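You operate a simulated robot arm through the tools that you are given. There is no shell and no other tool. Be economical: measure what you need, move in short steps, check, and stop when the job is done.

You are at the controls of a simulated robot arm. One attempt, no reset.

## Task
Correct the lift knob from the film log, then coat the loaded rack to 3.0 um.
Fine: shut the door, press reset to take the new rate, then the green button; wait for DONE.
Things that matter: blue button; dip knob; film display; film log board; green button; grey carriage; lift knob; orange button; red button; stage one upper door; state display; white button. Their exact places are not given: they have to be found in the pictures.

The check looks at the end state, three seconds after you hand in, the way a careful person would. Anything else that was tipped, shoved, dropped, spilled or broken makes it a failure.

## Robot
A 7-joint arm with a two-finger parallel gripper on a trunk, on a base that drives. Base frame: it is fixed to the floor where the robot stands at the start and does not move with it; the origin is under the middle of the robot, x ahead of it, y to its left, z up. Lengths are in mm, angles in degrees, forces in N, time in s.
Its first joint turns from -166.0 to 166.0 degrees. Places, roughly: blue button [1300, 100, 900]; dip knob [2900, 2300, 900]; film display [1300, -100, 1400]; film log board [500, 1250, 1000]; green button [1300, 100, 900]; grey carriage [1700, -300, 1400]; lift knob [2200, 1400, 900]; orange button [1300, 0, 900]; red button [1200, 0, 900]; stage one upper door [900, 0, 1300]; state display [1300, -100, 1400]; white button [1300, 100, 1000]. Payload 1.57 kg.
The TCP is the grasp point between the finger pads, 30 mm short of the fingertips. In the tool frame z runs along the fingers and y along their closing line. The gripper opens to 110 mm. The fingers are 24 mm wide and 12 mm thick; the gripper's body (48 by 112 mm) begins 78 mm behind the TCP.
Orientation is that of the tool frame in the base frame, as [roll, pitch, yaw] about the fixed x, y, z axes, in that order (R = Rz(yaw) Ry(pitch) Rx(roll)). With the fingers straight down and closing along the base's y, the tool's x points along the base's -x, its y along +y and its z along -z.

## Interface
- The arm moves only by the tool send_rows. Its argument "steps" is a list of rows, each a list of 3 entries, a list of its own where there are three numbers: the shift along the tool's x, y, z in mm, then the turn, a rotation vector about the tool's x, y, z in degrees, then the finger opening in mm, from 0 to 110. In form: [[[tx, ty, tz], [wx, wy, wz], grip], ...]. A call has 1 to 12 rows; each row is the pose to reach, as a shift and turn from the pose commanded when the call began, along the tool's axes at that moment. Rows are played at 5 a second. More than 50 mm and 8.6 degrees between two rows, or a gripper value outside its range, and nothing of the call is played. Where a pose cannot be reached the arm comes as near as it can. A force on the tool above 40 N (or 10 N above the force at the start of the call, whichever is more), or a blocked arm, ends the call early, and 0.2 s more pass. The fingers move at their own pace (about 108 mm/s each) and stop on an object; they squeeze with about 22 N. The grip force told is the motor's: it shows also when the fingers shut on nothing. Time passes only in rows, and 0.2 s behind the last, so rows that repeat a pose let the fingers close. It gives the time, the measured TCP pose, the force on the tool (base axes), the opening and the grip force at its end, in the units of the frame above (readings bear some noise), with the torque about the TCP (base axes, N m) and any sound that the robot's microphone picked up.
- Cameras (640 x 400 px; columns grow to the right, rows downward): "scene" is now at [510.3, 173.8, 1518.2]; the picture's right is [-0.32, -0.95, 0.00], its down [-0.48, 0.16, -0.86] and it looks along [0.81, -0.28, -0.51] (base axes); focal length 214 px, centre (320, 200). "wrist" rides on the gripper at [70, 16, -141] in the tool frame; the picture's right is [-0.23, 0.97, 0.00], its down [-0.86, -0.20, -0.48] and it looks along [-0.47, -0.11, 0.88] (tool axes); focal length 222 px, centre (320, 200).
- grab_frame(camera): a new picture of that camera. The clock stands still meanwhile.
- raise_lower(by): slides the trunk up (or, below 0, down) by that many mm; the arm and the scene camera ride with it, the base frame stays. It gives what a move gives, with no picture.
- steer(legs): drives the robot by 1 to 6 legs, each [ahead, left, turn to the left] in mm, mm and degrees, along the robot's own axes; the way and the turn of a leg run together, so that a leg with both is an arc; at most 1500 mm and 180 degrees a leg. The arm and the cameras ride along, it lands a little off, and it stops where it bumps. It gives what a move gives.
- head_to(pan, tilt): turns the head with the scene camera to pan (to the left, within 103 degrees either way) and tilt (down, from -29 to 69), counted from straight ahead of the robot. It gives what a move gives.
- locate(camera, pixels): there is no depth. For up to 12 entries [column, row, z] of the newest picture of that camera ("zoom" is the newest enlarged one), the place [x, y] in the base frame at which the ray of that pixel passes the height z, good to about 2 mm. The clock stands still meanwhile.
- zoom(camera, box): a new picture of the part [left, top, right, bottom] of that camera's present view, enlarged. The clock stands still meanwhile.
- close_job(): hands the job in; it is judged then, once.

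Keep the steps short. Do not move on a guess: measure, check each grasp and each placing, and mend mistakes. In all there are 80 turns and 68 pictures (those below and enlarged ones count). Leave the gripper open and the arm clear of the work at the hand-in unless told otherwise, and finish with a single line.

The tools are called after "Emit:" by a JSON object that holds its "api" and its "payload". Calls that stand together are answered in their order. send_rows: Moves the arm, as the interface text tells. Its arguments: {"type":"object","properties":{"steps":{"type":"array","items":{"type":"array"}}},"required":["steps"]} The other tools are called the same way: raise_lower (by) slides the trunk up or down; steer (legs) drives the base; head_to (pan, tilt) turns the head that bears the scene camera; grab_frame (camera) takes a picture; locate (camera, pixels) gives the place at which the rays of pixels pass given heights; zoom (camera, box) takes an enlarged picture of a part of a camera's view; close_job () hands the job in.

At the start:

```text
t: 0.0
position: [671.1, 179.8, 1410.8]
tcp_rot: [-180.0, 0.0, 180.0]
ft_force: [0.3, 0.0, -0.2]
ft_torque: [0.01, 0.04, -0.03]
opening: 110.2
gripper_force: 0.0
trunk travel left (down, up): [-550.0, 60.0]
robot x, y, heading: [-3.4, -1.3, 0.1]
head pan, tilt: [-18.7, 30.6]
```

scene: 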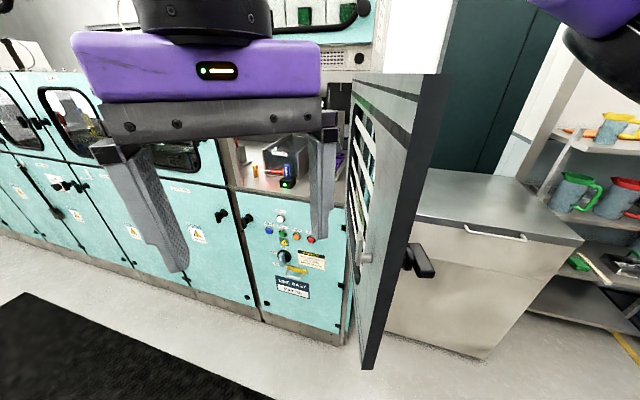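
wrist: 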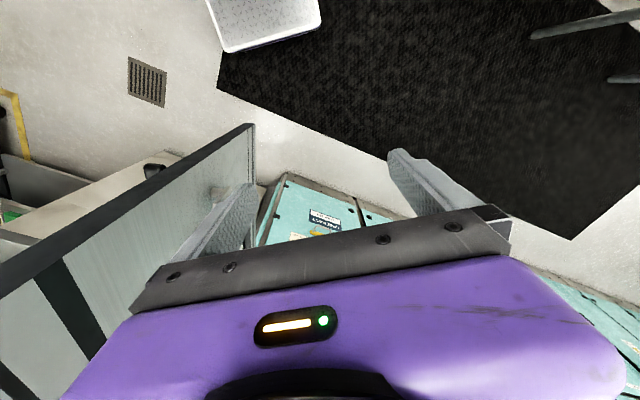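

I see a teal machine line, an open door at about (385,220), and a button panel at about (285,235). First I'll enlarge the panel and the upper area.

Emit:
{"api": "zoom", "payload": {"camera": "scene", "box": [220, 130, 380, 310]}}

Emit:
{"api": "head_to", "payload": {"pan": 80, "tilt": 25}}

Emit:
{"api": "grab_frame", "payload": {"camera": "scene"}}

```text
2.22 times, centred on (300, 220) of scene
```

zoom: 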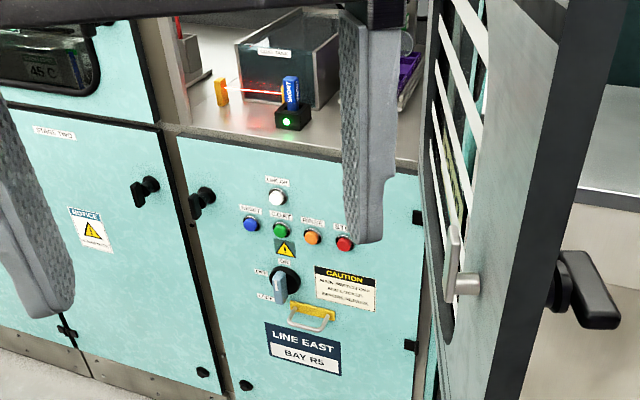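

```text
t: 1.8
position: [670.1, 179.2, 1409.5]
tcp_rot: [180.0, -0.1, -179.9]
ft_force: [-0.7, 0.1, 0.0]
ft_torque: [0.02, 0.0, 0.04]
opening: 109.9
gripper_force: 0.1
trunk travel left (down, up): [-550.0, 60.0]
robot x, y, heading: [3.5, -1.0, -0.1]
head pan, tilt: [80.0, 25.0]
```

```text
64 pictures are left
```

scene: 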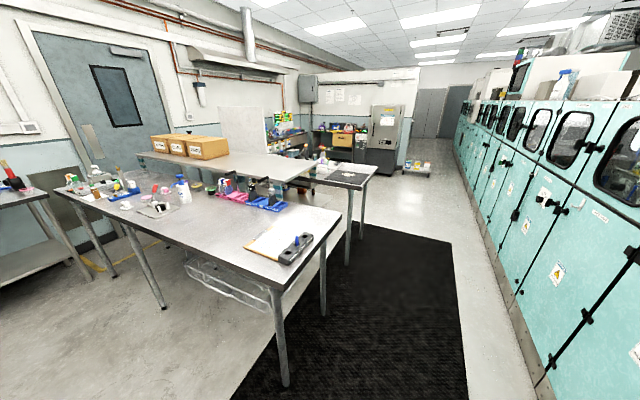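

The clipboard at (280,243) on the bench is probably the film log board. The lift knob should be further along the line. I'll enlarge both.

Emit:
{"api": "zoom", "payload": {"camera": "scene", "box": [235, 220, 325, 275]}}

Emit:
{"api": "zoom", "payload": {"camera": "scene", "box": [480, 150, 640, 250]}}

```text
7.11 times, centred on (280, 248) of scene
```

zoom: 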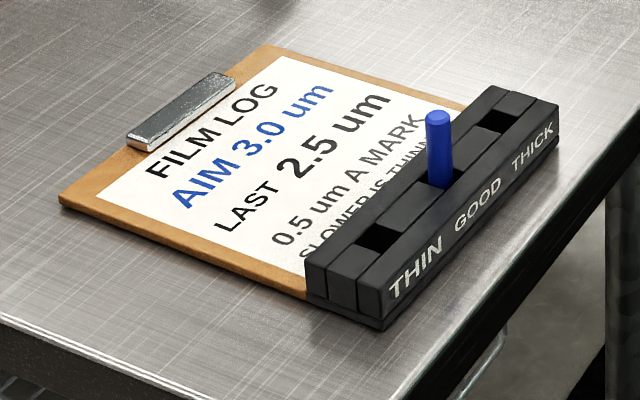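

```text
4.00 times, centred on (560, 200) of scene
```

zoom: 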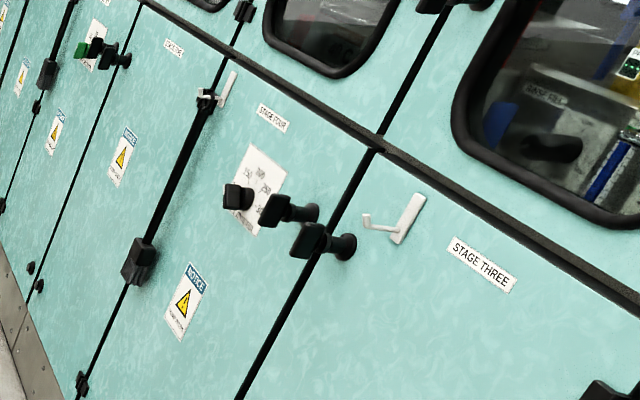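

The log reads: aim 3.0, last 2.5, 0.5 um a mark, slower is thinner. So the lift knob goes one mark faster. A knob with a dial sits at about (539,199) beside "STAGE FOUR", and one with a green dot at (502,162). I'll locate these along with the machine's foot and the bench corners.

Emit:
{"api": "locate", "payload": {"camera": "scene", "pixels": [[539.5, 199, 900], [501, 162, 900], [535, 385, 0], [490, 240, 0], [285, 385, 0], [323, 315, 0], [280, 285, 900], [340, 212, 900], [375, 170, 900], [452, 240, 0], [468, 395, 0], [347, 263, 0]]}}

Emit:
{"api": "head_to", "payload": {"pan": 35, "tilt": 25}}

Emit:
{"api": "grab_frame", "payload": {"camera": "scene"}}

```text
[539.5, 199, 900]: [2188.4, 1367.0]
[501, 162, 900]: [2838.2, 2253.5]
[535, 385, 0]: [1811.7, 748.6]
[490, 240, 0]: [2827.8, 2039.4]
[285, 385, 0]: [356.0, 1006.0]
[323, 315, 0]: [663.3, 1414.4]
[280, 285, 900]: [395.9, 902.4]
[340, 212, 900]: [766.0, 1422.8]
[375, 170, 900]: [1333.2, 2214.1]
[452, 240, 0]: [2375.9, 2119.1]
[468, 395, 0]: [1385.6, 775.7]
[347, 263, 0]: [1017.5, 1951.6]
```

```text
t: 2.9
position: [670.2, 179.2, 1409.6]
tcp_rot: [-179.9, 0.0, 180.0]
ft_force: [-0.1, -0.1, 0.2]
ft_torque: [0.0, -0.03, -0.01]
opening: 110.1
gripper_force: 0.1
trunk travel left (down, up): [-550.0, 60.0]
robot x, y, heading: [-0.1, -1.9, 0.1]
head pan, tilt: [35.0, 25.0]
```

```text
61 pictures are left
```

scene: 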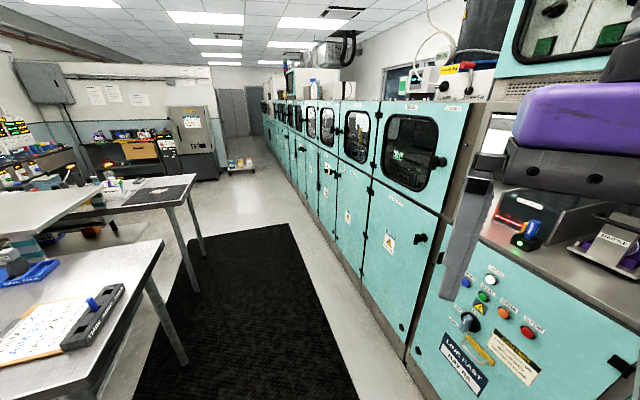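

The machine face and bench run parallel along about 53°, with a corridor of about 1.2 m between them. I'll drive along it to a spot facing the lift knob at [2188,1367], moving clear of the door first and turning at the end.

Emit:
{"api": "steer", "payload": {"legs": [[361, 479, 0], [621, 409, 0], [439, 832, 0], [0, 0, -37]]}}

Emit:
{"api": "head_to", "payload": {"pan": 0, "tilt": 35}}

Emit:
{"api": "grab_frame", "payload": {"camera": "scene"}}

```text
t: 8.3
position: [1288.2, 882.9, 1408.8]
tcp_rot: [-179.8, -0.1, -176.2]
ft_force: [0.3, 0.0, -0.1]
ft_torque: [0.01, 0.01, -0.03]
opening: 109.9
gripper_force: 0.1
trunk travel left (down, up): [-550.0, 60.0]
robot x, y, heading: [630.3, 655.2, 3.8]
head pan, tilt: [35.0, 25.0]
stopped in leg 2: the robot was blocked; the commanded pose is now the measured one
```

```text
t: 9.3
position: [1287.9, 883.0, 1410.4]
tcp_rot: [-179.8, 0.2, -176.2]
ft_force: [-0.5, -0.1, -0.2]
ft_torque: [0.04, -0.03, 0.02]
opening: 110.0
gripper_force: 0.1
trunk travel left (down, up): [-550.0, 60.0]
robot x, y, heading: [629.5, 657.8, 3.8]
head pan, tilt: [0.0, 35.0]
```

```text
60 pictures are left
```

scene: 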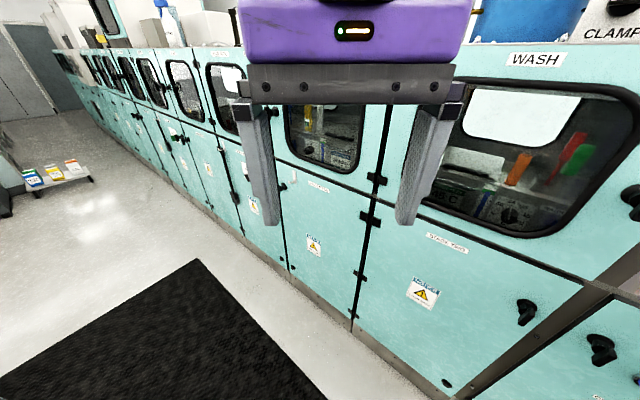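

The drive was blocked at robot (630,656), by the bench corner about 340 mm from the base centre. I'll move away from the bench, run along the line with more clearance, and turn at the end.

Emit:
{"api": "steer", "payload": {"legs": [[129, -111, 0], [866, 1004, 0], [-104, 90, 0], [0, 0, -40.8]]}}

Emit:
{"api": "grab_frame", "payload": {"camera": "scene"}}

```text
t: 18.1
position: [2162.3, 1891.0, 1408.7]
tcp_rot: [-179.7, 0.1, -176.6]
ft_force: [0.0, 0.2, -0.1]
ft_torque: [-0.03, -0.02, -0.03]
opening: 109.9
gripper_force: 0.2
trunk travel left (down, up): [-550.0, 60.0]
robot x, y, heading: [1504.2, 1661.9, 3.2]
head pan, tilt: [0.0, 35.0]
stopped in leg 3: the robot was blocked; the commanded pose is now the measured one
```

```text
59 pictures are left
```

scene: 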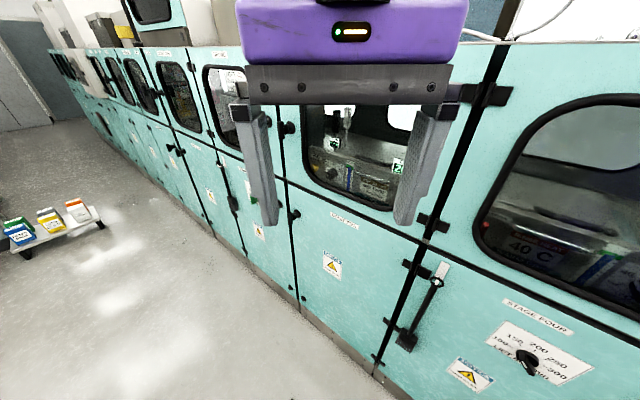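

The robot stands at (1504,1662) and the dial is at about (527,360). I'll pull the arm back 100 mm for clearance and then turn right to face the machine.

Emit:
{"api": "send_rows", "payload": {"steps": [[[40, 0, 0], [0, 0, 0], 110], [[80, 0, 0], [0, 0, 0], 110], [[110, 0, 0], [0, 0, 0], 110]]}}

Emit:
{"api": "steer", "payload": {"legs": [[30, -30, 0], [0, 0, -40.2]]}}

Emit:
{"api": "head_to", "payload": {"pan": 0, "tilt": 40}}

Emit:
{"api": "grab_frame", "payload": {"camera": "scene"}}

```text
t: 18.7
position: [2097.1, 1886.2, 1410.6]
tcp_rot: [179.7, 0.1, -177.6]
ft_force: [1.4, 0.0, 8.8]
ft_torque: [0.11, 0.97, 0.04]
opening: 109.9
gripper_force: 0.1
trunk travel left (down, up): [-550.0, 60.0]
robot x, y, heading: [1501.9, 1667.4, 3.6]
head pan, tilt: [0.0, 35.0]
stopped in row 2: the force on the tool passed its limit at 89 N (the readings are from after the stop); the commanded pose is now the measured one
```

```text
t: 21.5
position: [2127.4, 1414.6, 1408.9]
tcp_rot: [179.8, 0.0, 141.3]
ft_force: [10.3, -8.4, 11.0]
ft_torque: [1.77, 1.95, -0.1]
opening: 109.9
gripper_force: 0.0
trunk travel left (down, up): [-550.0, 60.0]
robot x, y, heading: [1536.5, 1637.1, -37.3]
head pan, tilt: [0.0, 35.0]
```

```text
t: 22.1
position: [2128.4, 1413.6, 1410.1]
tcp_rot: [179.8, -0.1, 141.5]
ft_force: [-0.4, 0.4, -0.1]
ft_torque: [0.01, 0.0, -0.01]
opening: 110.1
gripper_force: 0.0
trunk travel left (down, up): [-550.0, 60.0]
robot x, y, heading: [1536.4, 1640.2, -37.5]
head pan, tilt: [0.0, 40.0]
```

```text
58 pictures are left
```

scene: 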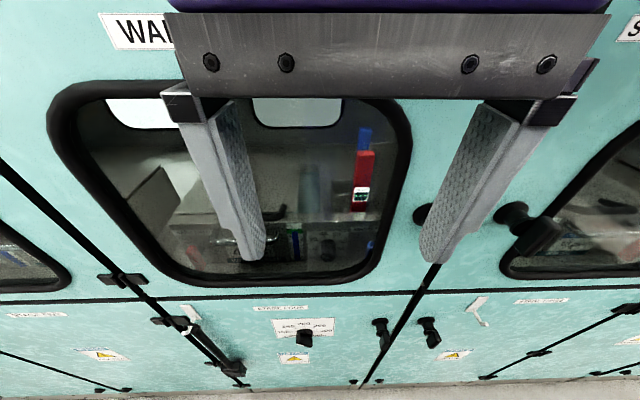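

The robot now faces the line. The dial is at about (303,330), so I'll enlarge it.

Emit:
{"api": "zoom", "payload": {"camera": "scene", "box": [255, 295, 355, 365]}}

Emit:
{"api": "locate", "payload": {"camera": "scene", "pixels": [[304, 337, 900], [335, 325, 900], [274, 328, 900]]}}

```text
5.71 times, centred on (305, 330) of scene
```

zoom: 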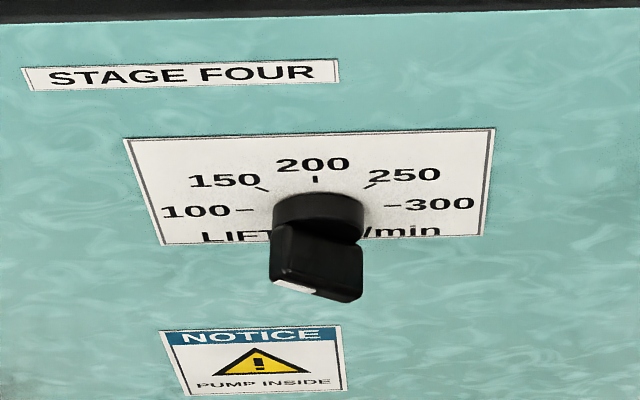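

```text
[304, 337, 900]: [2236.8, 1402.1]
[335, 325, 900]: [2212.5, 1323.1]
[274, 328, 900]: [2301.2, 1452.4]
```

The dial runs 100 to 300 in steps of 50, but the pointer isn't clear from above. I'll lower the trunk for a straighter view.

Emit:
{"api": "raise_lower", "payload": {"by": -400}}

Emit:
{"api": "head_to", "payload": {"pan": 0, "tilt": 25}}

Emit:
{"api": "grab_frame", "payload": {"camera": "scene"}}

```text
t: 25.9
position: [2127.9, 1413.9, 1009.8]
tcp_rot: [179.8, 0.0, 141.4]
ft_force: [0.6, 0.0, -0.4]
ft_torque: [0.02, -0.01, 0.0]
opening: 109.9
gripper_force: 0.0
trunk travel left (down, up): [-150.0, 460.0]
robot x, y, heading: [1535.7, 1637.7, -37.4]
head pan, tilt: [0.0, 40.0]
```

```text
t: 26.7
position: [2129.1, 1415.8, 1012.9]
tcp_rot: [179.3, 0.0, 141.4]
ft_force: [6.2, -5.8, 85.4]
ft_torque: [5.96, 5.98, 0.05]
opening: 110.0
gripper_force: 0.0
trunk travel left (down, up): [-150.0, 460.0]
robot x, y, heading: [1535.7, 1633.8, -37.6]
head pan, tilt: [0.0, 25.0]
```

```text
56 pictures are left
```

scene: 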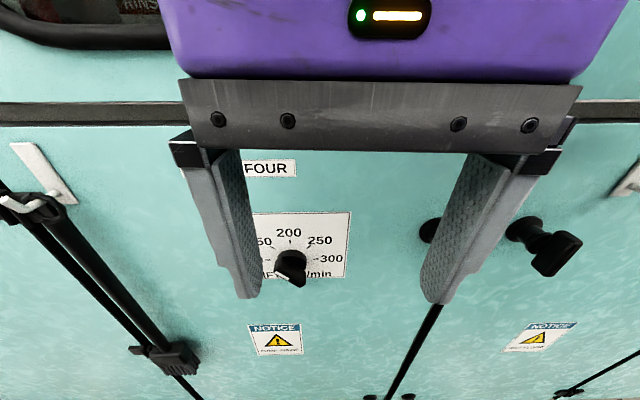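

Tilting the head up to 25 presses on the arm (85 N). I'll enlarge the dial now and then tilt back down.

Emit:
{"api": "zoom", "payload": {"camera": "scene", "box": [245, 205, 355, 295]}}

Emit:
{"api": "locate", "payload": {"camera": "scene", "pixels": [[290, 262, 890], [290, 262, 900], [290, 262, 880]]}}

Emit:
{"api": "head_to", "payload": {"pan": 0, "tilt": 40}}

```text
4.44 times, centred on (300, 250) of scene
```

zoom: 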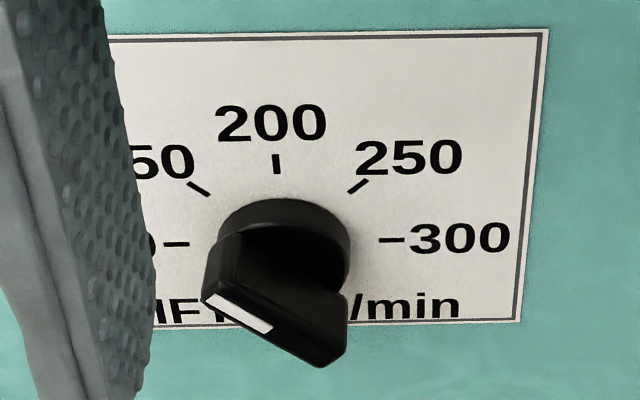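

```text
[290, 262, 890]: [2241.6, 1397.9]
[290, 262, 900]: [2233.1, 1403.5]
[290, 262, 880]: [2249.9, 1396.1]
```

```text
t: 27.5
position: [2127.8, 1412.9, 1008.3]
tcp_rot: [179.8, 0.2, 141.5]
ft_force: [0.5, -0.2, 0.2]
ft_torque: [0.02, -0.01, -0.02]
opening: 109.8
gripper_force: 0.0
trunk travel left (down, up): [-150.0, 460.0]
robot x, y, heading: [1538.9, 1640.0, -37.3]
head pan, tilt: [0.0, 40.0]
```

The white stripe on the bar points at 150, so the target is 200, one mark clockwise. To work at knob height with the tool level, I'll raise the trunk so the head is clear, lower the tool in front of the machine to z≈900, and then pitch it forward.

Emit:
{"api": "raise_lower", "payload": {"by": 200}}

Emit:
{"api": "send_rows", "payload": {"steps": [[[0, 0, 45], [0, 0, 0], 110], [[0, 0, 90], [0, 0, 0], 110], [[0, 0, 135], [0, 0, 0], 110], [[0, 0, 180], [0, 0, 0], 110], [[0, 0, 225], [0, 0, 0], 110], [[0, 0, 270], [0, 0, 0], 110], [[0, 0, 310], [0, 0, 0], 110]]}}

Emit:
{"api": "send_rows", "payload": {"steps": [[[0, 0, 0], [0, -8, 0], 110], [[0, 0, 0], [0, -16, 0], 110], [[0, 0, 0], [0, -24, 0], 110], [[0, 0, 0], [0, -32, 0], 110], [[0, 0, 0], [0, -40, 0], 110], [[0, 0, 0], [0, -48, 0], 110], [[0, 0, 0], [0, -56, 0], 110], [[0, 0, 0], [0, -64, 0], 110], [[0, 0, 0], [0, -72, 0], 110], [[0, 0, 0], [0, -80, 0], 110], [[0, 0, 0], [0, -88, 0], 110], [[0, 0, 0], [0, -90, 0], 110]]}}

Emit:
{"api": "grab_frame", "payload": {"camera": "wrist"}}

Emit:
{"api": "grab_frame", "payload": {"camera": "scene"}}

```text
t: 29.7
position: [2128.9, 1414.3, 1210.3]
tcp_rot: [179.7, 0.0, 141.5]
ft_force: [0.8, -0.4, -0.3]
ft_torque: [0.0, -0.03, -0.01]
opening: 110.3
gripper_force: 0.1
trunk travel left (down, up): [-350.0, 260.0]
robot x, y, heading: [1537.4, 1637.6, -37.5]
head pan, tilt: [0.0, 40.0]
```

```text
t: 30.0
position: [2130.6, 1414.3, 1197.6]
tcp_rot: [179.0, -0.3, 141.0]
ft_force: [7.8, -6.1, 19.1]
ft_torque: [2.04, 2.17, -0.06]
opening: 110.1
gripper_force: 0.1
trunk travel left (down, up): [-350.0, 260.0]
robot x, y, heading: [1537.4, 1639.2, -37.5]
head pan, tilt: [0.0, 40.0]
stopped in row 1: the force on the tool passed its limit at 85 N (the readings are from after the stop); the commanded pose is now the measured one
```

```text
t: 30.3
position: [2132.7, 1413.3, 1198.1]
tcp_rot: [178.6, 1.1, 140.4]
ft_force: [3.3, -6.3, 21.6]
ft_torque: [2.21, 1.86, 0.13]
opening: 109.5
gripper_force: 0.1
trunk travel left (down, up): [-350.0, 260.0]
robot x, y, heading: [1535.1, 1637.4, -37.6]
head pan, tilt: [0.0, 40.0]
stopped in row 1: the force on the tool passed its limit at 67 N (the readings are from after the stop); the commanded pose is now the measured one
```

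```text
54 pictures are left
```

wrist: 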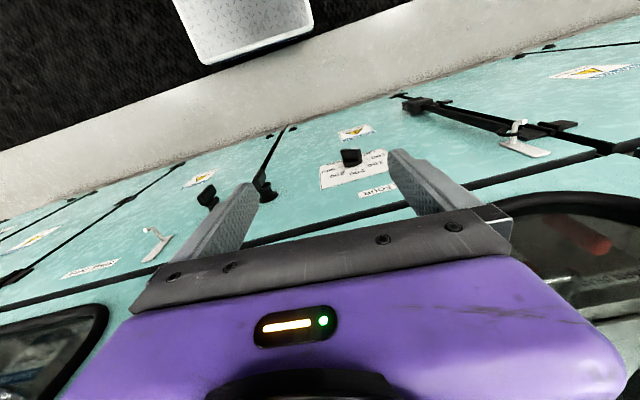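

```text
53 pictures are left
```

scene: 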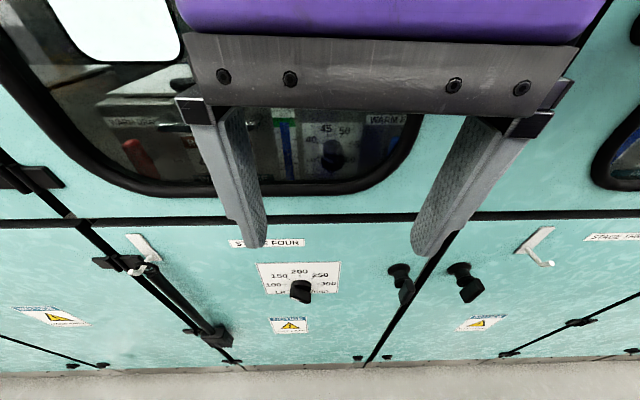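

The tool is pressing on something just behind it. The head camera sits at the robot's left, right behind the gripper. I'll back the tool up a little, swing it to the robot's right away from the head, and drive the base left so the knob ends up to the right of the head.

Emit:
{"api": "send_rows", "payload": {"steps": [[[-5, 0, -20], [0, 0, 0], 110], [[-5, -45, -30], [0, 0, 0], 110], [[-5, -90, -30], [0, 0, 0], 110], [[-5, -135, -30], [0, 0, 0], 110], [[-5, -180, -30], [0, 0, 0], 110], [[-5, -225, -30], [0, 0, 0], 110], [[-5, -260, -30], [0, 0, 0], 110]]}}

Emit:
{"api": "steer", "payload": {"legs": [[0, 310, 0]]}}

Emit:
{"api": "grab_frame", "payload": {"camera": "scene"}}

```text
t: 31.9
position: [1970.1, 1207.4, 1222.6]
tcp_rot: [178.8, 1.1, 140.6]
ft_force: [0.5, -0.6, -0.4]
ft_torque: [-0.03, 0.01, 0.03]
opening: 110.0
gripper_force: 0.0
trunk travel left (down, up): [-350.0, 260.0]
robot x, y, heading: [1539.0, 1637.8, -37.6]
head pan, tilt: [0.0, 40.0]
```

```text
t: 34.0
position: [2161.3, 1458.2, 1223.2]
tcp_rot: [178.6, 1.2, 140.3]
ft_force: [-0.7, 0.4, -0.7]
ft_torque: [-0.01, -0.01, -0.02]
opening: 109.9
gripper_force: 0.1
trunk travel left (down, up): [-350.0, 260.0]
robot x, y, heading: [1724.6, 1887.1, -37.6]
head pan, tilt: [0.0, 40.0]
```

```text
52 pictures are left
```

scene: 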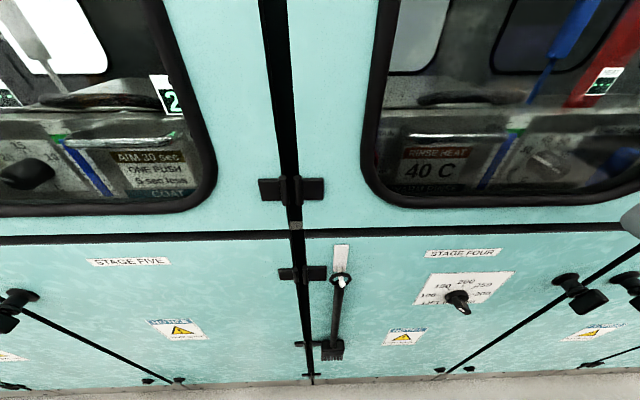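

The head is clear now and the dial at (460,290) is in view. I'll lower the tool to about z=900 and then pitch it forward.

Emit:
{"api": "send_rows", "payload": {"steps": [[[0, 0, 45], [0, 0, 0], 110], [[0, 0, 90], [0, 0, 0], 110], [[0, 0, 135], [0, 0, 0], 110], [[0, 0, 180], [0, 0, 0], 110], [[0, 0, 225], [0, 0, 0], 110], [[0, 0, 270], [0, 0, 0], 110], [[0, 0, 320], [0, 0, 0], 110]]}}

Emit:
{"api": "send_rows", "payload": {"steps": [[[0, 0, 0], [0, -8, 0], 110], [[0, 0, 0], [0, -16, 0], 110], [[0, 0, 0], [0, -24, 0], 110], [[0, 0, 0], [0, -32, 0], 110], [[0, 0, 0], [0, -40, 0], 110], [[0, 0, 0], [0, -48, 0], 110], [[0, 0, 0], [0, -56, 0], 110], [[0, 0, 0], [0, -64, 0], 110], [[0, 0, 0], [0, -72, 0], 110], [[0, 0, 0], [0, -80, 0], 110], [[0, 0, 0], [0, -88, 0], 110], [[0, 0, 0], [0, -90, 0], 110]]}}

Emit:
{"api": "grab_frame", "payload": {"camera": "wrist"}}

Emit:
{"api": "grab_frame", "payload": {"camera": "scene"}}

```text
t: 35.6
position: [2173.7, 1458.9, 903.3]
tcp_rot: [178.7, 1.2, 140.3]
ft_force: [0.4, -0.6, 0.3]
ft_torque: [-0.01, 0.05, -0.04]
opening: 110.0
gripper_force: 0.1
trunk travel left (down, up): [-350.0, 260.0]
robot x, y, heading: [1730.0, 1888.7, -37.7]
head pan, tilt: [0.0, 40.0]
```

```text
t: 36.8
position: [2212.1, 1378.9, 874.2]
tcp_rot: [178.0, 38.4, 140.0]
ft_force: [-12.3, 7.0, 3.6]
ft_torque: [0.2, -0.09, 0.74]
opening: 108.7
gripper_force: 0.0
out of reach, approached as far as the arm can: row 1, 2, 3, 4, 5
trunk travel left (down, up): [-350.0, 260.0]
robot x, y, heading: [1727.2, 1889.0, -37.7]
head pan, tilt: [0.0, 40.0]
stopped in row 5: the force on the tool passed its limit at 54 N (the readings are from after the stop); the commanded pose is now the measured one
```

```text
51 pictures are left
```

wrist: 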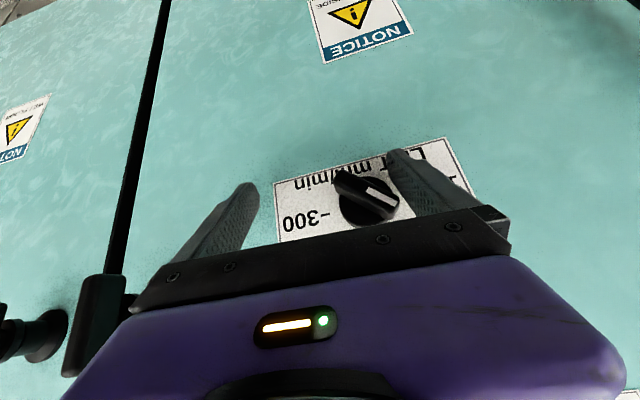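

```text
50 pictures are left
```

scene: 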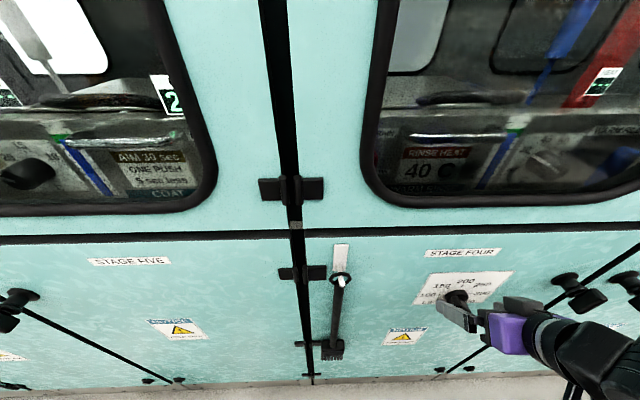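

The arm ran out of reach: with the tool level, the wrist has to be farther from the robot. I'll undo the pitch and then drive the base along the line, so the knob lies to the right front at about 880 mm.

Emit:
{"api": "send_rows", "payload": {"steps": [[[8, 0, -12], [0, 7.7, 0], 110], [[17, 0, -24], [0, 15.4, 0], 110], [[26, 0, -36], [0, 23, 0], 110], [[34, 0, -48], [0, 30.7, 0], 110], [[43, 0, -60], [0, 38.4, 0], 110]]}}

Emit:
{"api": "zoom", "payload": {"camera": "scene", "box": [380, 220, 620, 370]}}

Emit:
{"api": "head_to", "payload": {"pan": 100, "tilt": 40}}

Emit:
{"api": "grab_frame", "payload": {"camera": "scene"}}

```text
t: 38.0
position: [2157.6, 1422.9, 893.4]
tcp_rot: [178.5, 0.1, 141.2]
ft_force: [0.1, 0.5, 0.0]
ft_torque: [-0.01, -0.02, 0.0]
opening: 109.8
gripper_force: 0.2
trunk travel left (down, up): [-350.0, 260.0]
robot x, y, heading: [1725.7, 1887.3, -37.7]
head pan, tilt: [0.0, 40.0]
```

```text
2.67 times, centred on (500, 295) of scene
```

zoom: 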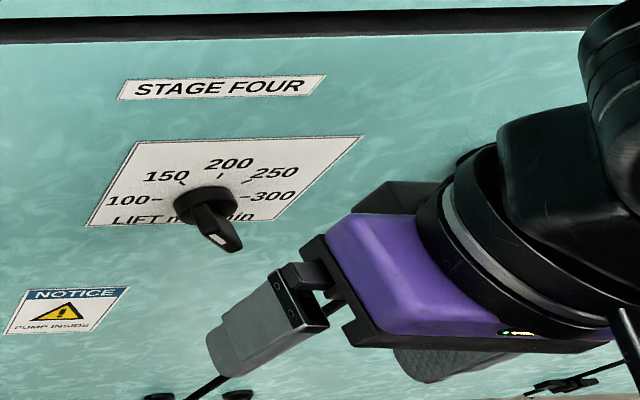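

```text
t: 39.7
position: [2157.6, 1422.7, 893.9]
tcp_rot: [178.4, 0.2, 141.2]
ft_force: [0.9, 0.8, -0.3]
ft_torque: [-0.01, -0.03, -0.01]
opening: 110.0
gripper_force: 0.1
trunk travel left (down, up): [-350.0, 260.0]
robot x, y, heading: [1730.0, 1885.3, -38.0]
head pan, tilt: [100.0, 40.0]
```

```text
48 pictures are left
```

scene: 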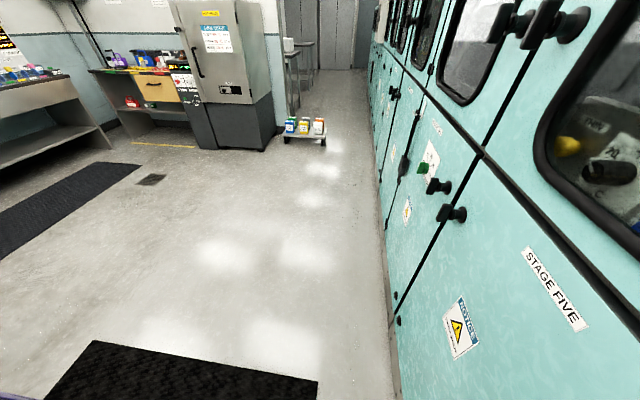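

The corridor beyond is clear. I'm driving left along the line by 450 mm, then rechecking the knob in case the bump turned it.

Emit:
{"api": "steer", "payload": {"legs": [[0, 450, 0]]}}

Emit:
{"api": "head_to", "payload": {"pan": -45, "tilt": 35}}

Emit:
{"api": "grab_frame", "payload": {"camera": "scene"}}

Emit:
{"api": "grab_frame", "payload": {"camera": "wrist"}}

```text
t: 42.5
position: [2436.4, 1784.9, 892.8]
tcp_rot: [178.4, 0.2, 141.5]
ft_force: [-0.4, 0.0, -0.4]
ft_torque: [-0.05, 0.02, -0.01]
opening: 110.2
gripper_force: 0.1
trunk travel left (down, up): [-350.0, 260.0]
robot x, y, heading: [2007.8, 2247.3, -37.4]
head pan, tilt: [100.0, 40.0]
```

```text
t: 44.8
position: [2437.0, 1785.5, 893.4]
tcp_rot: [178.5, 0.2, 141.7]
ft_force: [-0.5, -1.4, 0.3]
ft_torque: [0.0, -0.03, -0.02]
opening: 110.2
gripper_force: 0.0
trunk travel left (down, up): [-350.0, 260.0]
robot x, y, heading: [2004.9, 2247.1, -37.6]
head pan, tilt: [-45.0, 35.0]
```

```text
47 pictures are left
```

scene: 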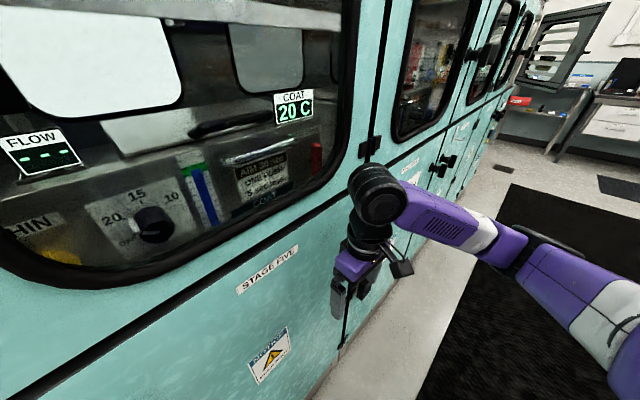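

```text
46 pictures are left
```

wrist: 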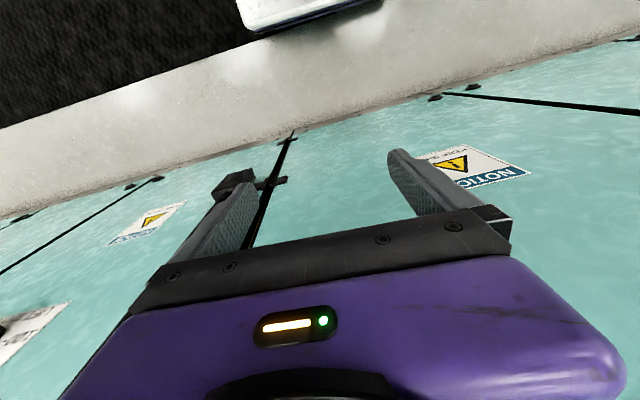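

The arm now stands at the seam, where a tool hangs on the door. I'll move the tool back and up a little, then along the face toward the knob, 200 mm clear of the wall.

Emit:
{"api": "send_rows", "payload": {"steps": [[[20, -38, -20], [0, 0, 0], 110], [[45, -76, -40], [0, 0, 0], 110], [[65, -120, -50], [0, 0, 0], 110], [[72, -165, -60], [0, 0, 0], 110], [[72, -212, -60], [0, 0, 0], 110], [[72, -258, -60], [0, 0, 0], 110], [[72, -305, -60], [0, 0, 0], 110], [[72, -350, -60], [0, 0, 0], 110], [[72, -395, -60], [0, 0, 0], 110], [[72, -440, -60], [0, 0, 0], 110], [[72, -484, -40], [0, 0, 0], 110], [[72, -484, -5], [0, 0, 0], 110]]}}

Emit:
{"api": "send_rows", "payload": {"steps": [[[0, 0, 0], [0, -8, 0], 110], [[0, 0, 0], [0, -16, 0], 110], [[0, 0, 0], [0, -24, 0], 110], [[0, 0, 0], [0, -32, 0], 110], [[0, 0, 0], [0, -40, 0], 110], [[0, 0, 0], [0, -48, 0], 110], [[0, 0, 0], [0, -56, 0], 110], [[0, 0, 0], [0, -64, 0], 110], [[0, 0, 0], [0, -72, 0], 110], [[0, 0, 0], [0, -80, 0], 110], [[0, 0, 0], [0, -88, 0], 110], [[0, 0, 0], [0, -90, 0], 110]]}}

Emit:
{"api": "grab_frame", "payload": {"camera": "wrist"}}

Emit:
{"api": "grab_frame", "payload": {"camera": "scene"}}

```text
t: 47.4
position: [2081.3, 1452.6, 885.0]
tcp_rot: [178.3, 0.3, 141.7]
ft_force: [0.5, -0.3, 0.3]
ft_torque: [0.0, -0.02, 0.01]
opening: 109.8
gripper_force: 0.0
trunk travel left (down, up): [-350.0, 260.0]
robot x, y, heading: [2006.5, 2249.3, -37.4]
head pan, tilt: [-45.0, 35.0]
```

```text
t: 50.0
position: [2080.0, 1450.7, 885.9]
tcp_rot: [78.7, 88.5, 40.3]
ft_force: [0.2, 0.5, 0.5]
ft_torque: [-0.05, -0.07, 0.0]
opening: 110.0
gripper_force: 0.0
trunk travel left (down, up): [-350.0, 260.0]
robot x, y, heading: [2006.6, 2249.3, -37.5]
head pan, tilt: [-45.0, 35.0]
```

```text
45 pictures are left
```

wrist: 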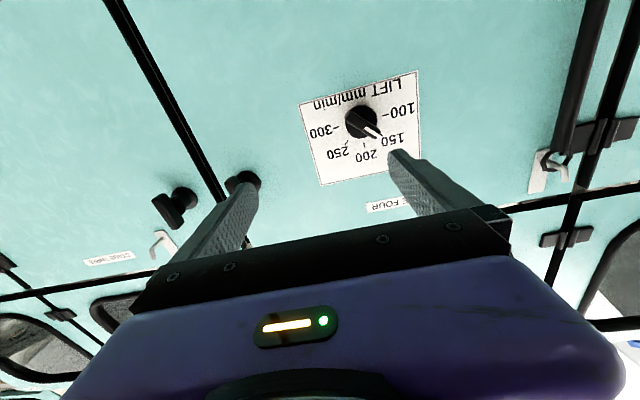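

```text
44 pictures are left
```

scene: 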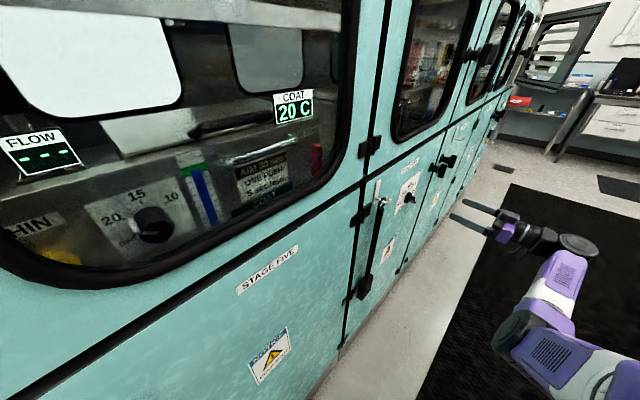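

The tool is level and the dial is in the wrist view at about (360,122). I'll enlarge it to read the pointer.

Emit:
{"api": "zoom", "payload": {"camera": "wrist", "box": [290, 60, 440, 190]}}

Emit:
{"api": "locate", "payload": {"camera": "wrist", "pixels": [[335, 135, 880], [388, 112, 880], [335, 135, 900], [388, 112, 900], [335, 135, 890], [388, 112, 890]]}}

```text
3.08 times, centred on (365, 125) of wrist
```

zoom: 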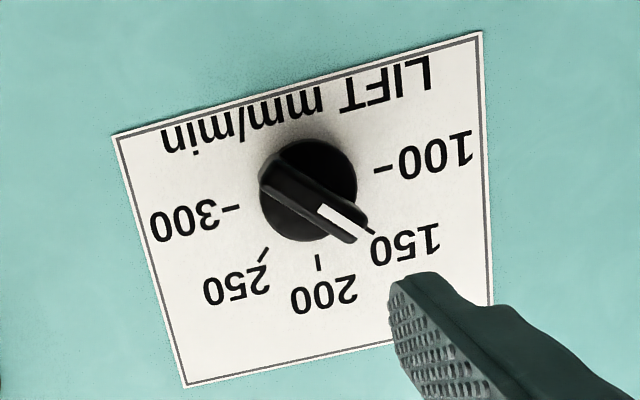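

```text
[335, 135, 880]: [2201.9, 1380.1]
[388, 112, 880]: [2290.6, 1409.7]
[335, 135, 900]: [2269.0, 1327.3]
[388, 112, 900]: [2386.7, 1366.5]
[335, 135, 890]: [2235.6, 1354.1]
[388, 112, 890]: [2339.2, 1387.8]
```

The pointer is exactly on 150. Combining the wrist and scene rays puts the dial centre at about (2255,1390,882). Relative to the tool that is x+7, y+60, with the plate 175 mm ahead. I'll centre on it, roll −45° to straddle the bar, and stop 95 mm short.

Emit:
{"api": "send_rows", "payload": {"steps": [[[1, 10, 14], [0, 0, -7.5], 90], [[2, 20, 28], [0, 0, -15], 80], [[3, 30, 42], [0, 0, -22.5], 70], [[5, 40, 56], [0, 0, -30], 70], [[6, 50, 70], [0, 0, -37.5], 70], [[7, 60, 80], [0, 0, -45], 70], [[7, 60, 80], [0, 0, -45], 70]]}}

Emit:
{"api": "grab_frame", "payload": {"camera": "wrist"}}

Emit:
{"api": "zoom", "payload": {"camera": "scene", "box": [360, 140, 520, 260]}}

```text
t: 51.6
position: [2181.3, 1447.6, 879.8]
tcp_rot: [-89.6, 46.5, -128.3]
ft_force: [0.0, -0.2, -0.3]
ft_torque: [0.01, 0.03, 0.01]
opening: 69.8
gripper_force: 0.2
trunk travel left (down, up): [-350.0, 260.0]
robot x, y, heading: [2005.6, 2246.7, -37.3]
head pan, tilt: [-45.0, 35.0]
```

```text
42 pictures are left
```

wrist: 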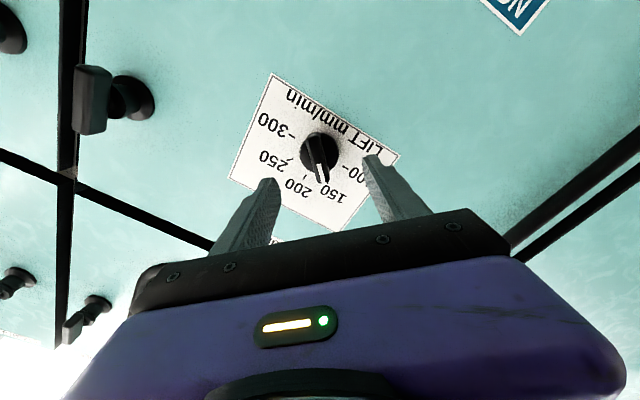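

```text
3.33 times, centred on (440, 200) of scene
```

zoom: 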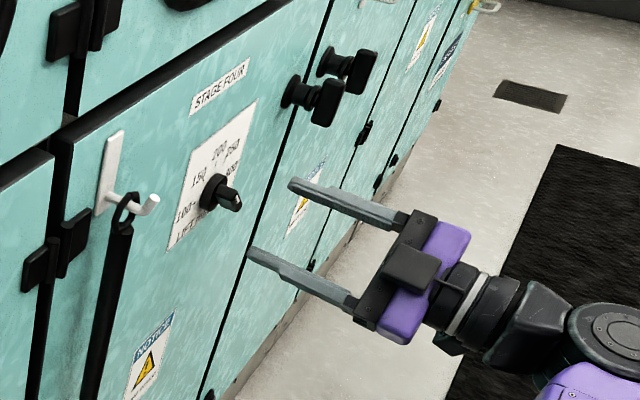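

The knob looks centred at about (320,155). I'll enlarge it to check the alignment before moving in.

Emit:
{"api": "zoom", "payload": {"camera": "wrist", "box": [240, 100, 400, 220]}}

```text
3.33 times, centred on (320, 160) of wrist
```

zoom: 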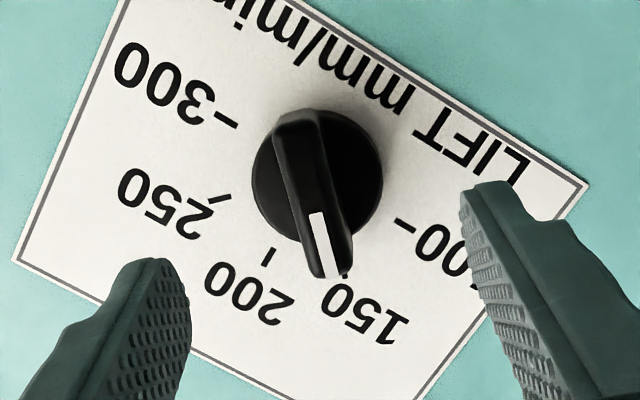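

It is well aligned, with the axis about 2 mm off. I'll correct that and advance 52 mm with the fingers straddling the knob.

Emit:
{"api": "send_rows", "payload": {"steps": [[[1, -2, 15], [0, 0, 0], 70], [[2, -2, 30], [0, 0, 0], 70], [[2, -2, 42], [0, 0, 0], 70], [[2, -2, 52], [0, 0, 0], 70], [[2, -2, 52], [0, 0, 0], 70]]}}

Emit:
{"api": "zoom", "payload": {"camera": "wrist", "box": [240, 100, 400, 220]}}

Emit:
{"api": "zoom", "payload": {"camera": "scene", "box": [380, 150, 480, 225]}}

```text
t: 52.8
position: [2219.1, 1413.5, 879.9]
tcp_rot: [-89.7, 46.6, -128.3]
ft_force: [-0.2, 0.0, 0.6]
ft_torque: [-0.03, 0.0, -0.01]
opening: 70.3
gripper_force: 0.1
trunk travel left (down, up): [-350.0, 260.0]
robot x, y, heading: [2004.5, 2248.8, -37.3]
head pan, tilt: [-45.0, 35.0]
```

```text
3.33 times, centred on (320, 160) of wrist
```

zoom: 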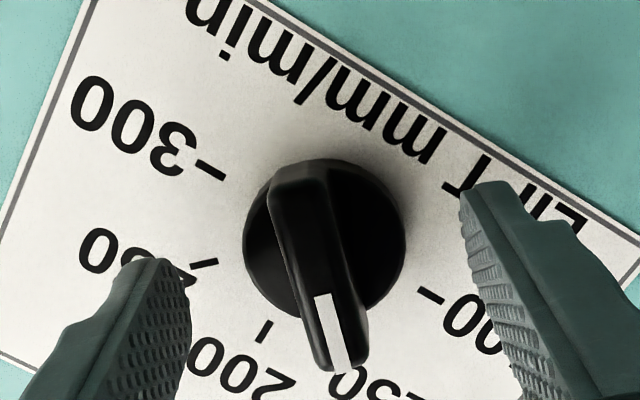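

```text
5.33 times, centred on (430, 188) of scene
```

zoom: 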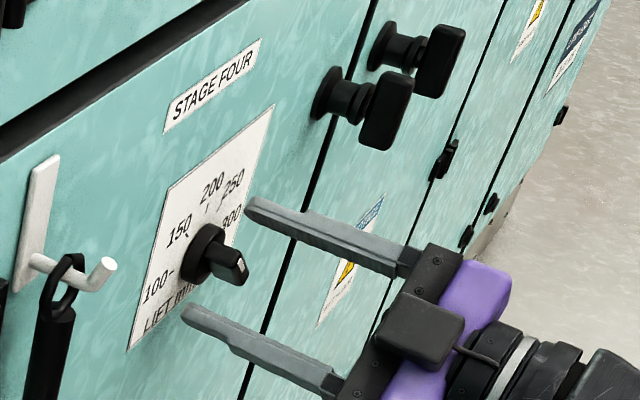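

The fingertips are about 15 mm off the plate and straddle the bar. I'll close on it.

Emit:
{"api": "send_rows", "payload": {"steps": [[[0, 0, 0], [0, 0, 0], 40], [[0, 0, 0], [0, 0, 0], 20], [[0, 0, 0], [0, 0, 0], 8], [[0, 0, 0], [0, 0, 0], 8]]}}

Emit:
{"api": "zoom", "payload": {"camera": "wrist", "box": [240, 100, 400, 220]}}

```text
t: 53.8
position: [2219.8, 1413.4, 880.6]
tcp_rot: [-89.8, 46.6, -128.1]
ft_force: [-0.4, 3.0, -0.3]
ft_torque: [0.08, 0.23, 0.71]
opening: 14.4
gripper_force: 31.0
trunk travel left (down, up): [-350.0, 260.0]
robot x, y, heading: [2008.1, 2250.9, -37.3]
head pan, tilt: [-45.0, 35.0]
```

```text
3.33 times, centred on (320, 160) of wrist
```

zoom: 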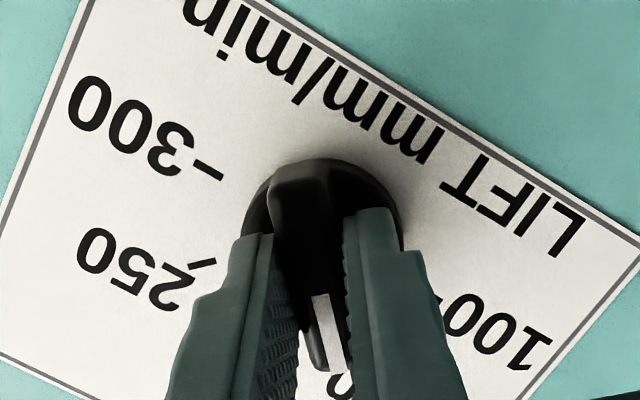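

The bar is gripped at an opening of 14.4 mm. I'll turn it 45° clockwise in small rows.

Emit:
{"api": "send_rows", "payload": {"steps": [[[0, 0, 0], [0, 0, 6], 8], [[0, 0, 0], [0, 0, 12], 8], [[0, 0, 0], [0, 0, 18], 8], [[0, 0, 0], [0, 0, 24], 8], [[0, 0, 0], [0, 0, 30], 8], [[0, 0, 0], [0, 0, 36], 8], [[0, 0, 0], [0, 0, 42], 8], [[0, 0, 0], [0, 0, 45], 8], [[0, 0, 0], [0, 0, 45], 8]]}}

Emit:
{"api": "zoom", "payload": {"camera": "wrist", "box": [240, 100, 400, 220]}}

```text
t: 55.8
position: [2218.7, 1414.4, 879.3]
tcp_rot: [83.2, 88.4, 44.8]
ft_force: [5.5, 7.9, 2.2]
ft_torque: [0.39, 0.66, 0.84]
opening: 14.8
gripper_force: 30.6
trunk travel left (down, up): [-350.0, 260.0]
robot x, y, heading: [2002.4, 2249.1, -37.1]
head pan, tilt: [-45.0, 35.0]
```

```text
3.33 times, centred on (320, 160) of wrist
```

zoom: 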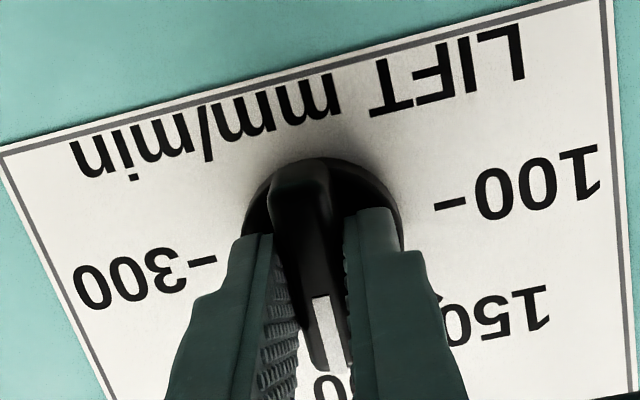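

The knob turned with the fingers. I'll open, back off straight, and read it.

Emit:
{"api": "send_rows", "payload": {"steps": [[[0, 0, 0], [0, 0, 0], 40], [[0, 0, 0], [0, 0, 0], 70], [[0, 0, -15], [0, 0, 0], 70], [[0, 0, -40], [0, 0, 0], 70], [[0, 0, -70], [0, 0, 0], 70], [[0, 0, -100], [0, 0, 0], 70]]}}

Emit:
{"api": "zoom", "payload": {"camera": "wrist", "box": [240, 80, 420, 215]}}

```text
t: 57.2
position: [2140.3, 1477.5, 878.3]
tcp_rot: [83.7, 88.4, 45.3]
ft_force: [-1.1, 0.0, 0.2]
ft_torque: [0.04, -0.02, -0.03]
opening: 69.9
gripper_force: 0.0
trunk travel left (down, up): [-350.0, 260.0]
robot x, y, heading: [2007.4, 2249.2, -37.4]
head pan, tilt: [-45.0, 35.0]
```

```text
2.96 times, centred on (330, 148) of wrist
```

zoom: 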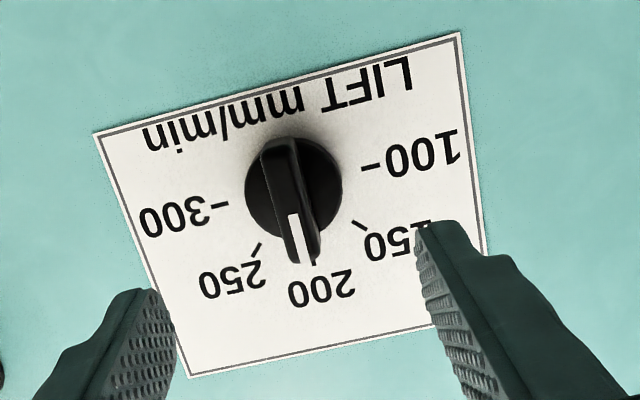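

The pointer is on 200. Next is stage one: I'll retract the tool a bit and drive back to the right along the line, stopping short of the door to look.

Emit:
{"api": "send_rows", "payload": {"steps": [[[0, 0, -30], [0, 0, 0], 70], [[0, 0, -60], [0, 0, 0], 70], [[0, 0, -60], [0, 0, 0], 20]]}}

Emit:
{"api": "steer", "payload": {"legs": [[0, -1300, 0]]}}

Emit:
{"api": "head_to", "payload": {"pan": -45, "tilt": 20}}

Emit:
{"api": "grab_frame", "payload": {"camera": "scene"}}

```text
t: 58.0
position: [2095.3, 1514.9, 878.3]
tcp_rot: [82.5, 88.4, 44.1]
ft_force: [-0.6, 0.1, -0.4]
ft_torque: [-0.01, -0.02, -0.03]
opening: 20.3
gripper_force: 0.0
trunk travel left (down, up): [-350.0, 260.0]
robot x, y, heading: [2005.3, 2249.5, -37.3]
head pan, tilt: [-45.0, 35.0]
```

```text
t: 64.6
position: [1285.9, 463.2, 879.9]
tcp_rot: [82.7, 88.4, 44.1]
ft_force: [0.8, -0.6, -0.4]
ft_torque: [0.01, 0.02, 0.01]
opening: 20.0
gripper_force: 0.0
trunk travel left (down, up): [-350.0, 260.0]
robot x, y, heading: [1202.0, 1194.5, -37.8]
head pan, tilt: [-45.0, 35.0]
```

```text
t: 65.4
position: [1284.5, 463.2, 879.4]
tcp_rot: [82.7, 88.5, 44.0]
ft_force: [-0.7, -0.2, -0.3]
ft_torque: [-0.01, 0.01, 0.01]
opening: 19.9
gripper_force: 0.1
trunk travel left (down, up): [-350.0, 260.0]
robot x, y, heading: [1201.1, 1202.7, -37.6]
head pan, tilt: [-45.0, 20.0]
```

```text
34 pictures are left
```

scene: 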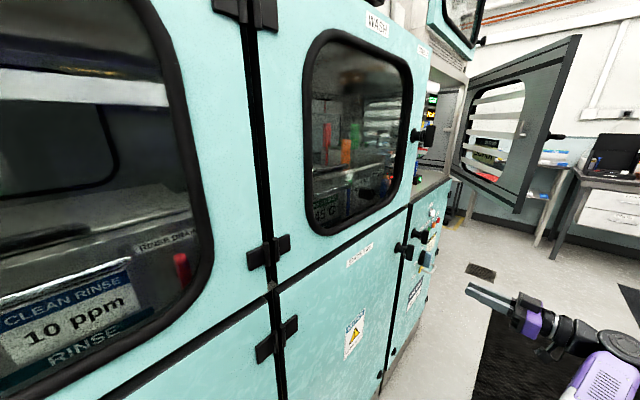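

The door stands open at about 90°, with its free edge at (535,130). I'll estimate where its bottom edge lies.

Emit:
{"api": "locate", "payload": {"camera": "scene", "pixels": [[518, 212, 1000], [455, 174, 1000], [518, 212, 1040], [455, 174, 1040], [578, 36, 1600], [474, 74, 1600], [412, 203, 1000], [437, 180, 1000], [280, 290, 1000], [437, 213, 900], [578, 36, 1550]]}}

Emit:
{"api": "zoom", "payload": {"camera": "scene", "box": [380, 20, 620, 240]}}

```text
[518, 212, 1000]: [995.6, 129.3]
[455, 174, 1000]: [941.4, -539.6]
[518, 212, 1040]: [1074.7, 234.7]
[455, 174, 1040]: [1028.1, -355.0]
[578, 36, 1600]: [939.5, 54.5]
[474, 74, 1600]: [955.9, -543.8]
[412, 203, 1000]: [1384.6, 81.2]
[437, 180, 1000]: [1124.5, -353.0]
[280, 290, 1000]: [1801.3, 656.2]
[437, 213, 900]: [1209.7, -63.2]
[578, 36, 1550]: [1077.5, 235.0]
```

```text
1.82 times, centred on (500, 130) of scene
```

zoom: 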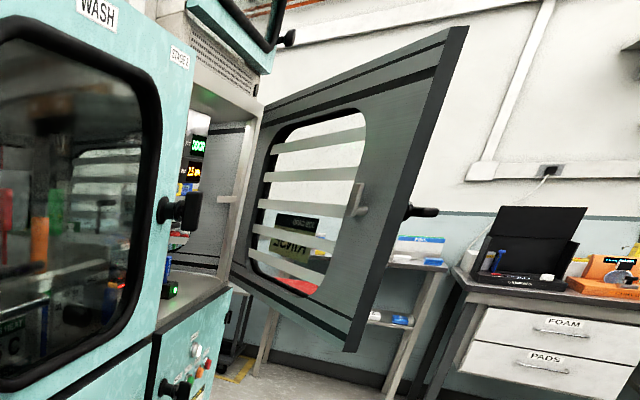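

Correcting for the cabinet heights (seam about 1075, top about 1515), the door is now only about 33° open: hinge near t≈604, free edge at about (1174,361). My arm's elbow must have swept it on the first drive. I'll push its outside shut with the level tool: retract, drive right to line up with the door, and raise.

Emit:
{"api": "send_rows", "payload": {"steps": [[[0, 0, -35], [0, 0, 0], 0], [[0, 0, -70], [0, 0, 0], 0], [[0, 0, -100], [0, 0, 0], 0]]}}

Emit:
{"api": "steer", "payload": {"legs": [[0, -243, 0]]}}

Emit:
{"api": "raise_lower", "payload": {"by": 250}}

Emit:
{"api": "grab_frame", "payload": {"camera": "scene"}}

```text
t: 66.2
position: [1206.1, 526.0, 879.9]
tcp_rot: [83.1, 88.5, 44.4]
ft_force: [-0.4, -0.1, -0.1]
ft_torque: [-0.01, -0.01, -0.04]
opening: 0.0
gripper_force: 21.4
trunk travel left (down, up): [-350.0, 260.0]
robot x, y, heading: [1201.8, 1196.9, -37.6]
head pan, tilt: [-45.0, 20.0]
```

```text
t: 68.0
position: [1057.4, 332.7, 880.1]
tcp_rot: [82.8, 88.5, 44.0]
ft_force: [1.0, 0.0, 0.0]
ft_torque: [0.0, -0.02, 0.04]
opening: 0.0
gripper_force: 21.1
trunk travel left (down, up): [-350.0, 260.0]
robot x, y, heading: [1051.3, 1003.2, -37.7]
head pan, tilt: [-45.0, 20.0]
```

```text
t: 70.5
position: [1056.9, 332.4, 1129.4]
tcp_rot: [82.8, 88.5, 43.9]
ft_force: [-0.1, -0.6, 0.2]
ft_torque: [0.02, -0.01, 0.0]
opening: 0.0
gripper_force: 21.0
trunk travel left (down, up): [-600.0, 10.0]
robot x, y, heading: [1053.4, 1006.0, -37.6]
head pan, tilt: [-45.0, 20.0]
```

```text
32 pictures are left
```

scene: 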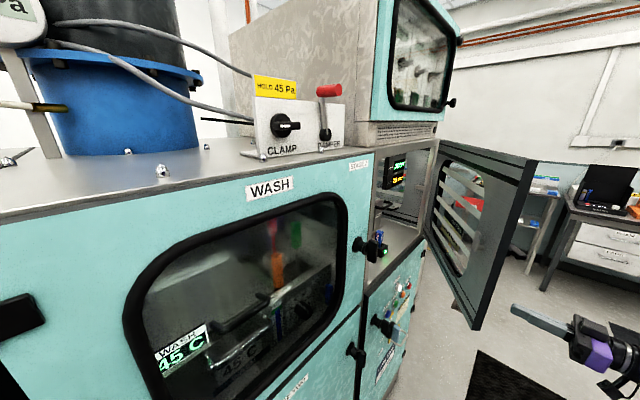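

Now the door's free edge runs from (535,158) to (475,328), with my tool at about (540,320). I'll locate the edge from this height.

Emit:
{"api": "locate", "payload": {"camera": "scene", "pixels": [[476, 328, 1090], [535, 160, 1515], [476, 328, 1050], [535, 160, 1490], [428, 234, 1090], [441, 142, 1515], [513, 308, 1129], [476, 328, 1000], [520, 190, 1500], [428, 234, 1050]]}}

```text
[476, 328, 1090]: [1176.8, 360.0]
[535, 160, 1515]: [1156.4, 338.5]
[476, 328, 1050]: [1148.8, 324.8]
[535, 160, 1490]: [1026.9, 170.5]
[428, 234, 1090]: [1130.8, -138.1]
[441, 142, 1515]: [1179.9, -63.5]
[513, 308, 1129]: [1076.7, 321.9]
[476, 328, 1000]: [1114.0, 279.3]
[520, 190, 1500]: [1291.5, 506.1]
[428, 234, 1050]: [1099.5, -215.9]
```

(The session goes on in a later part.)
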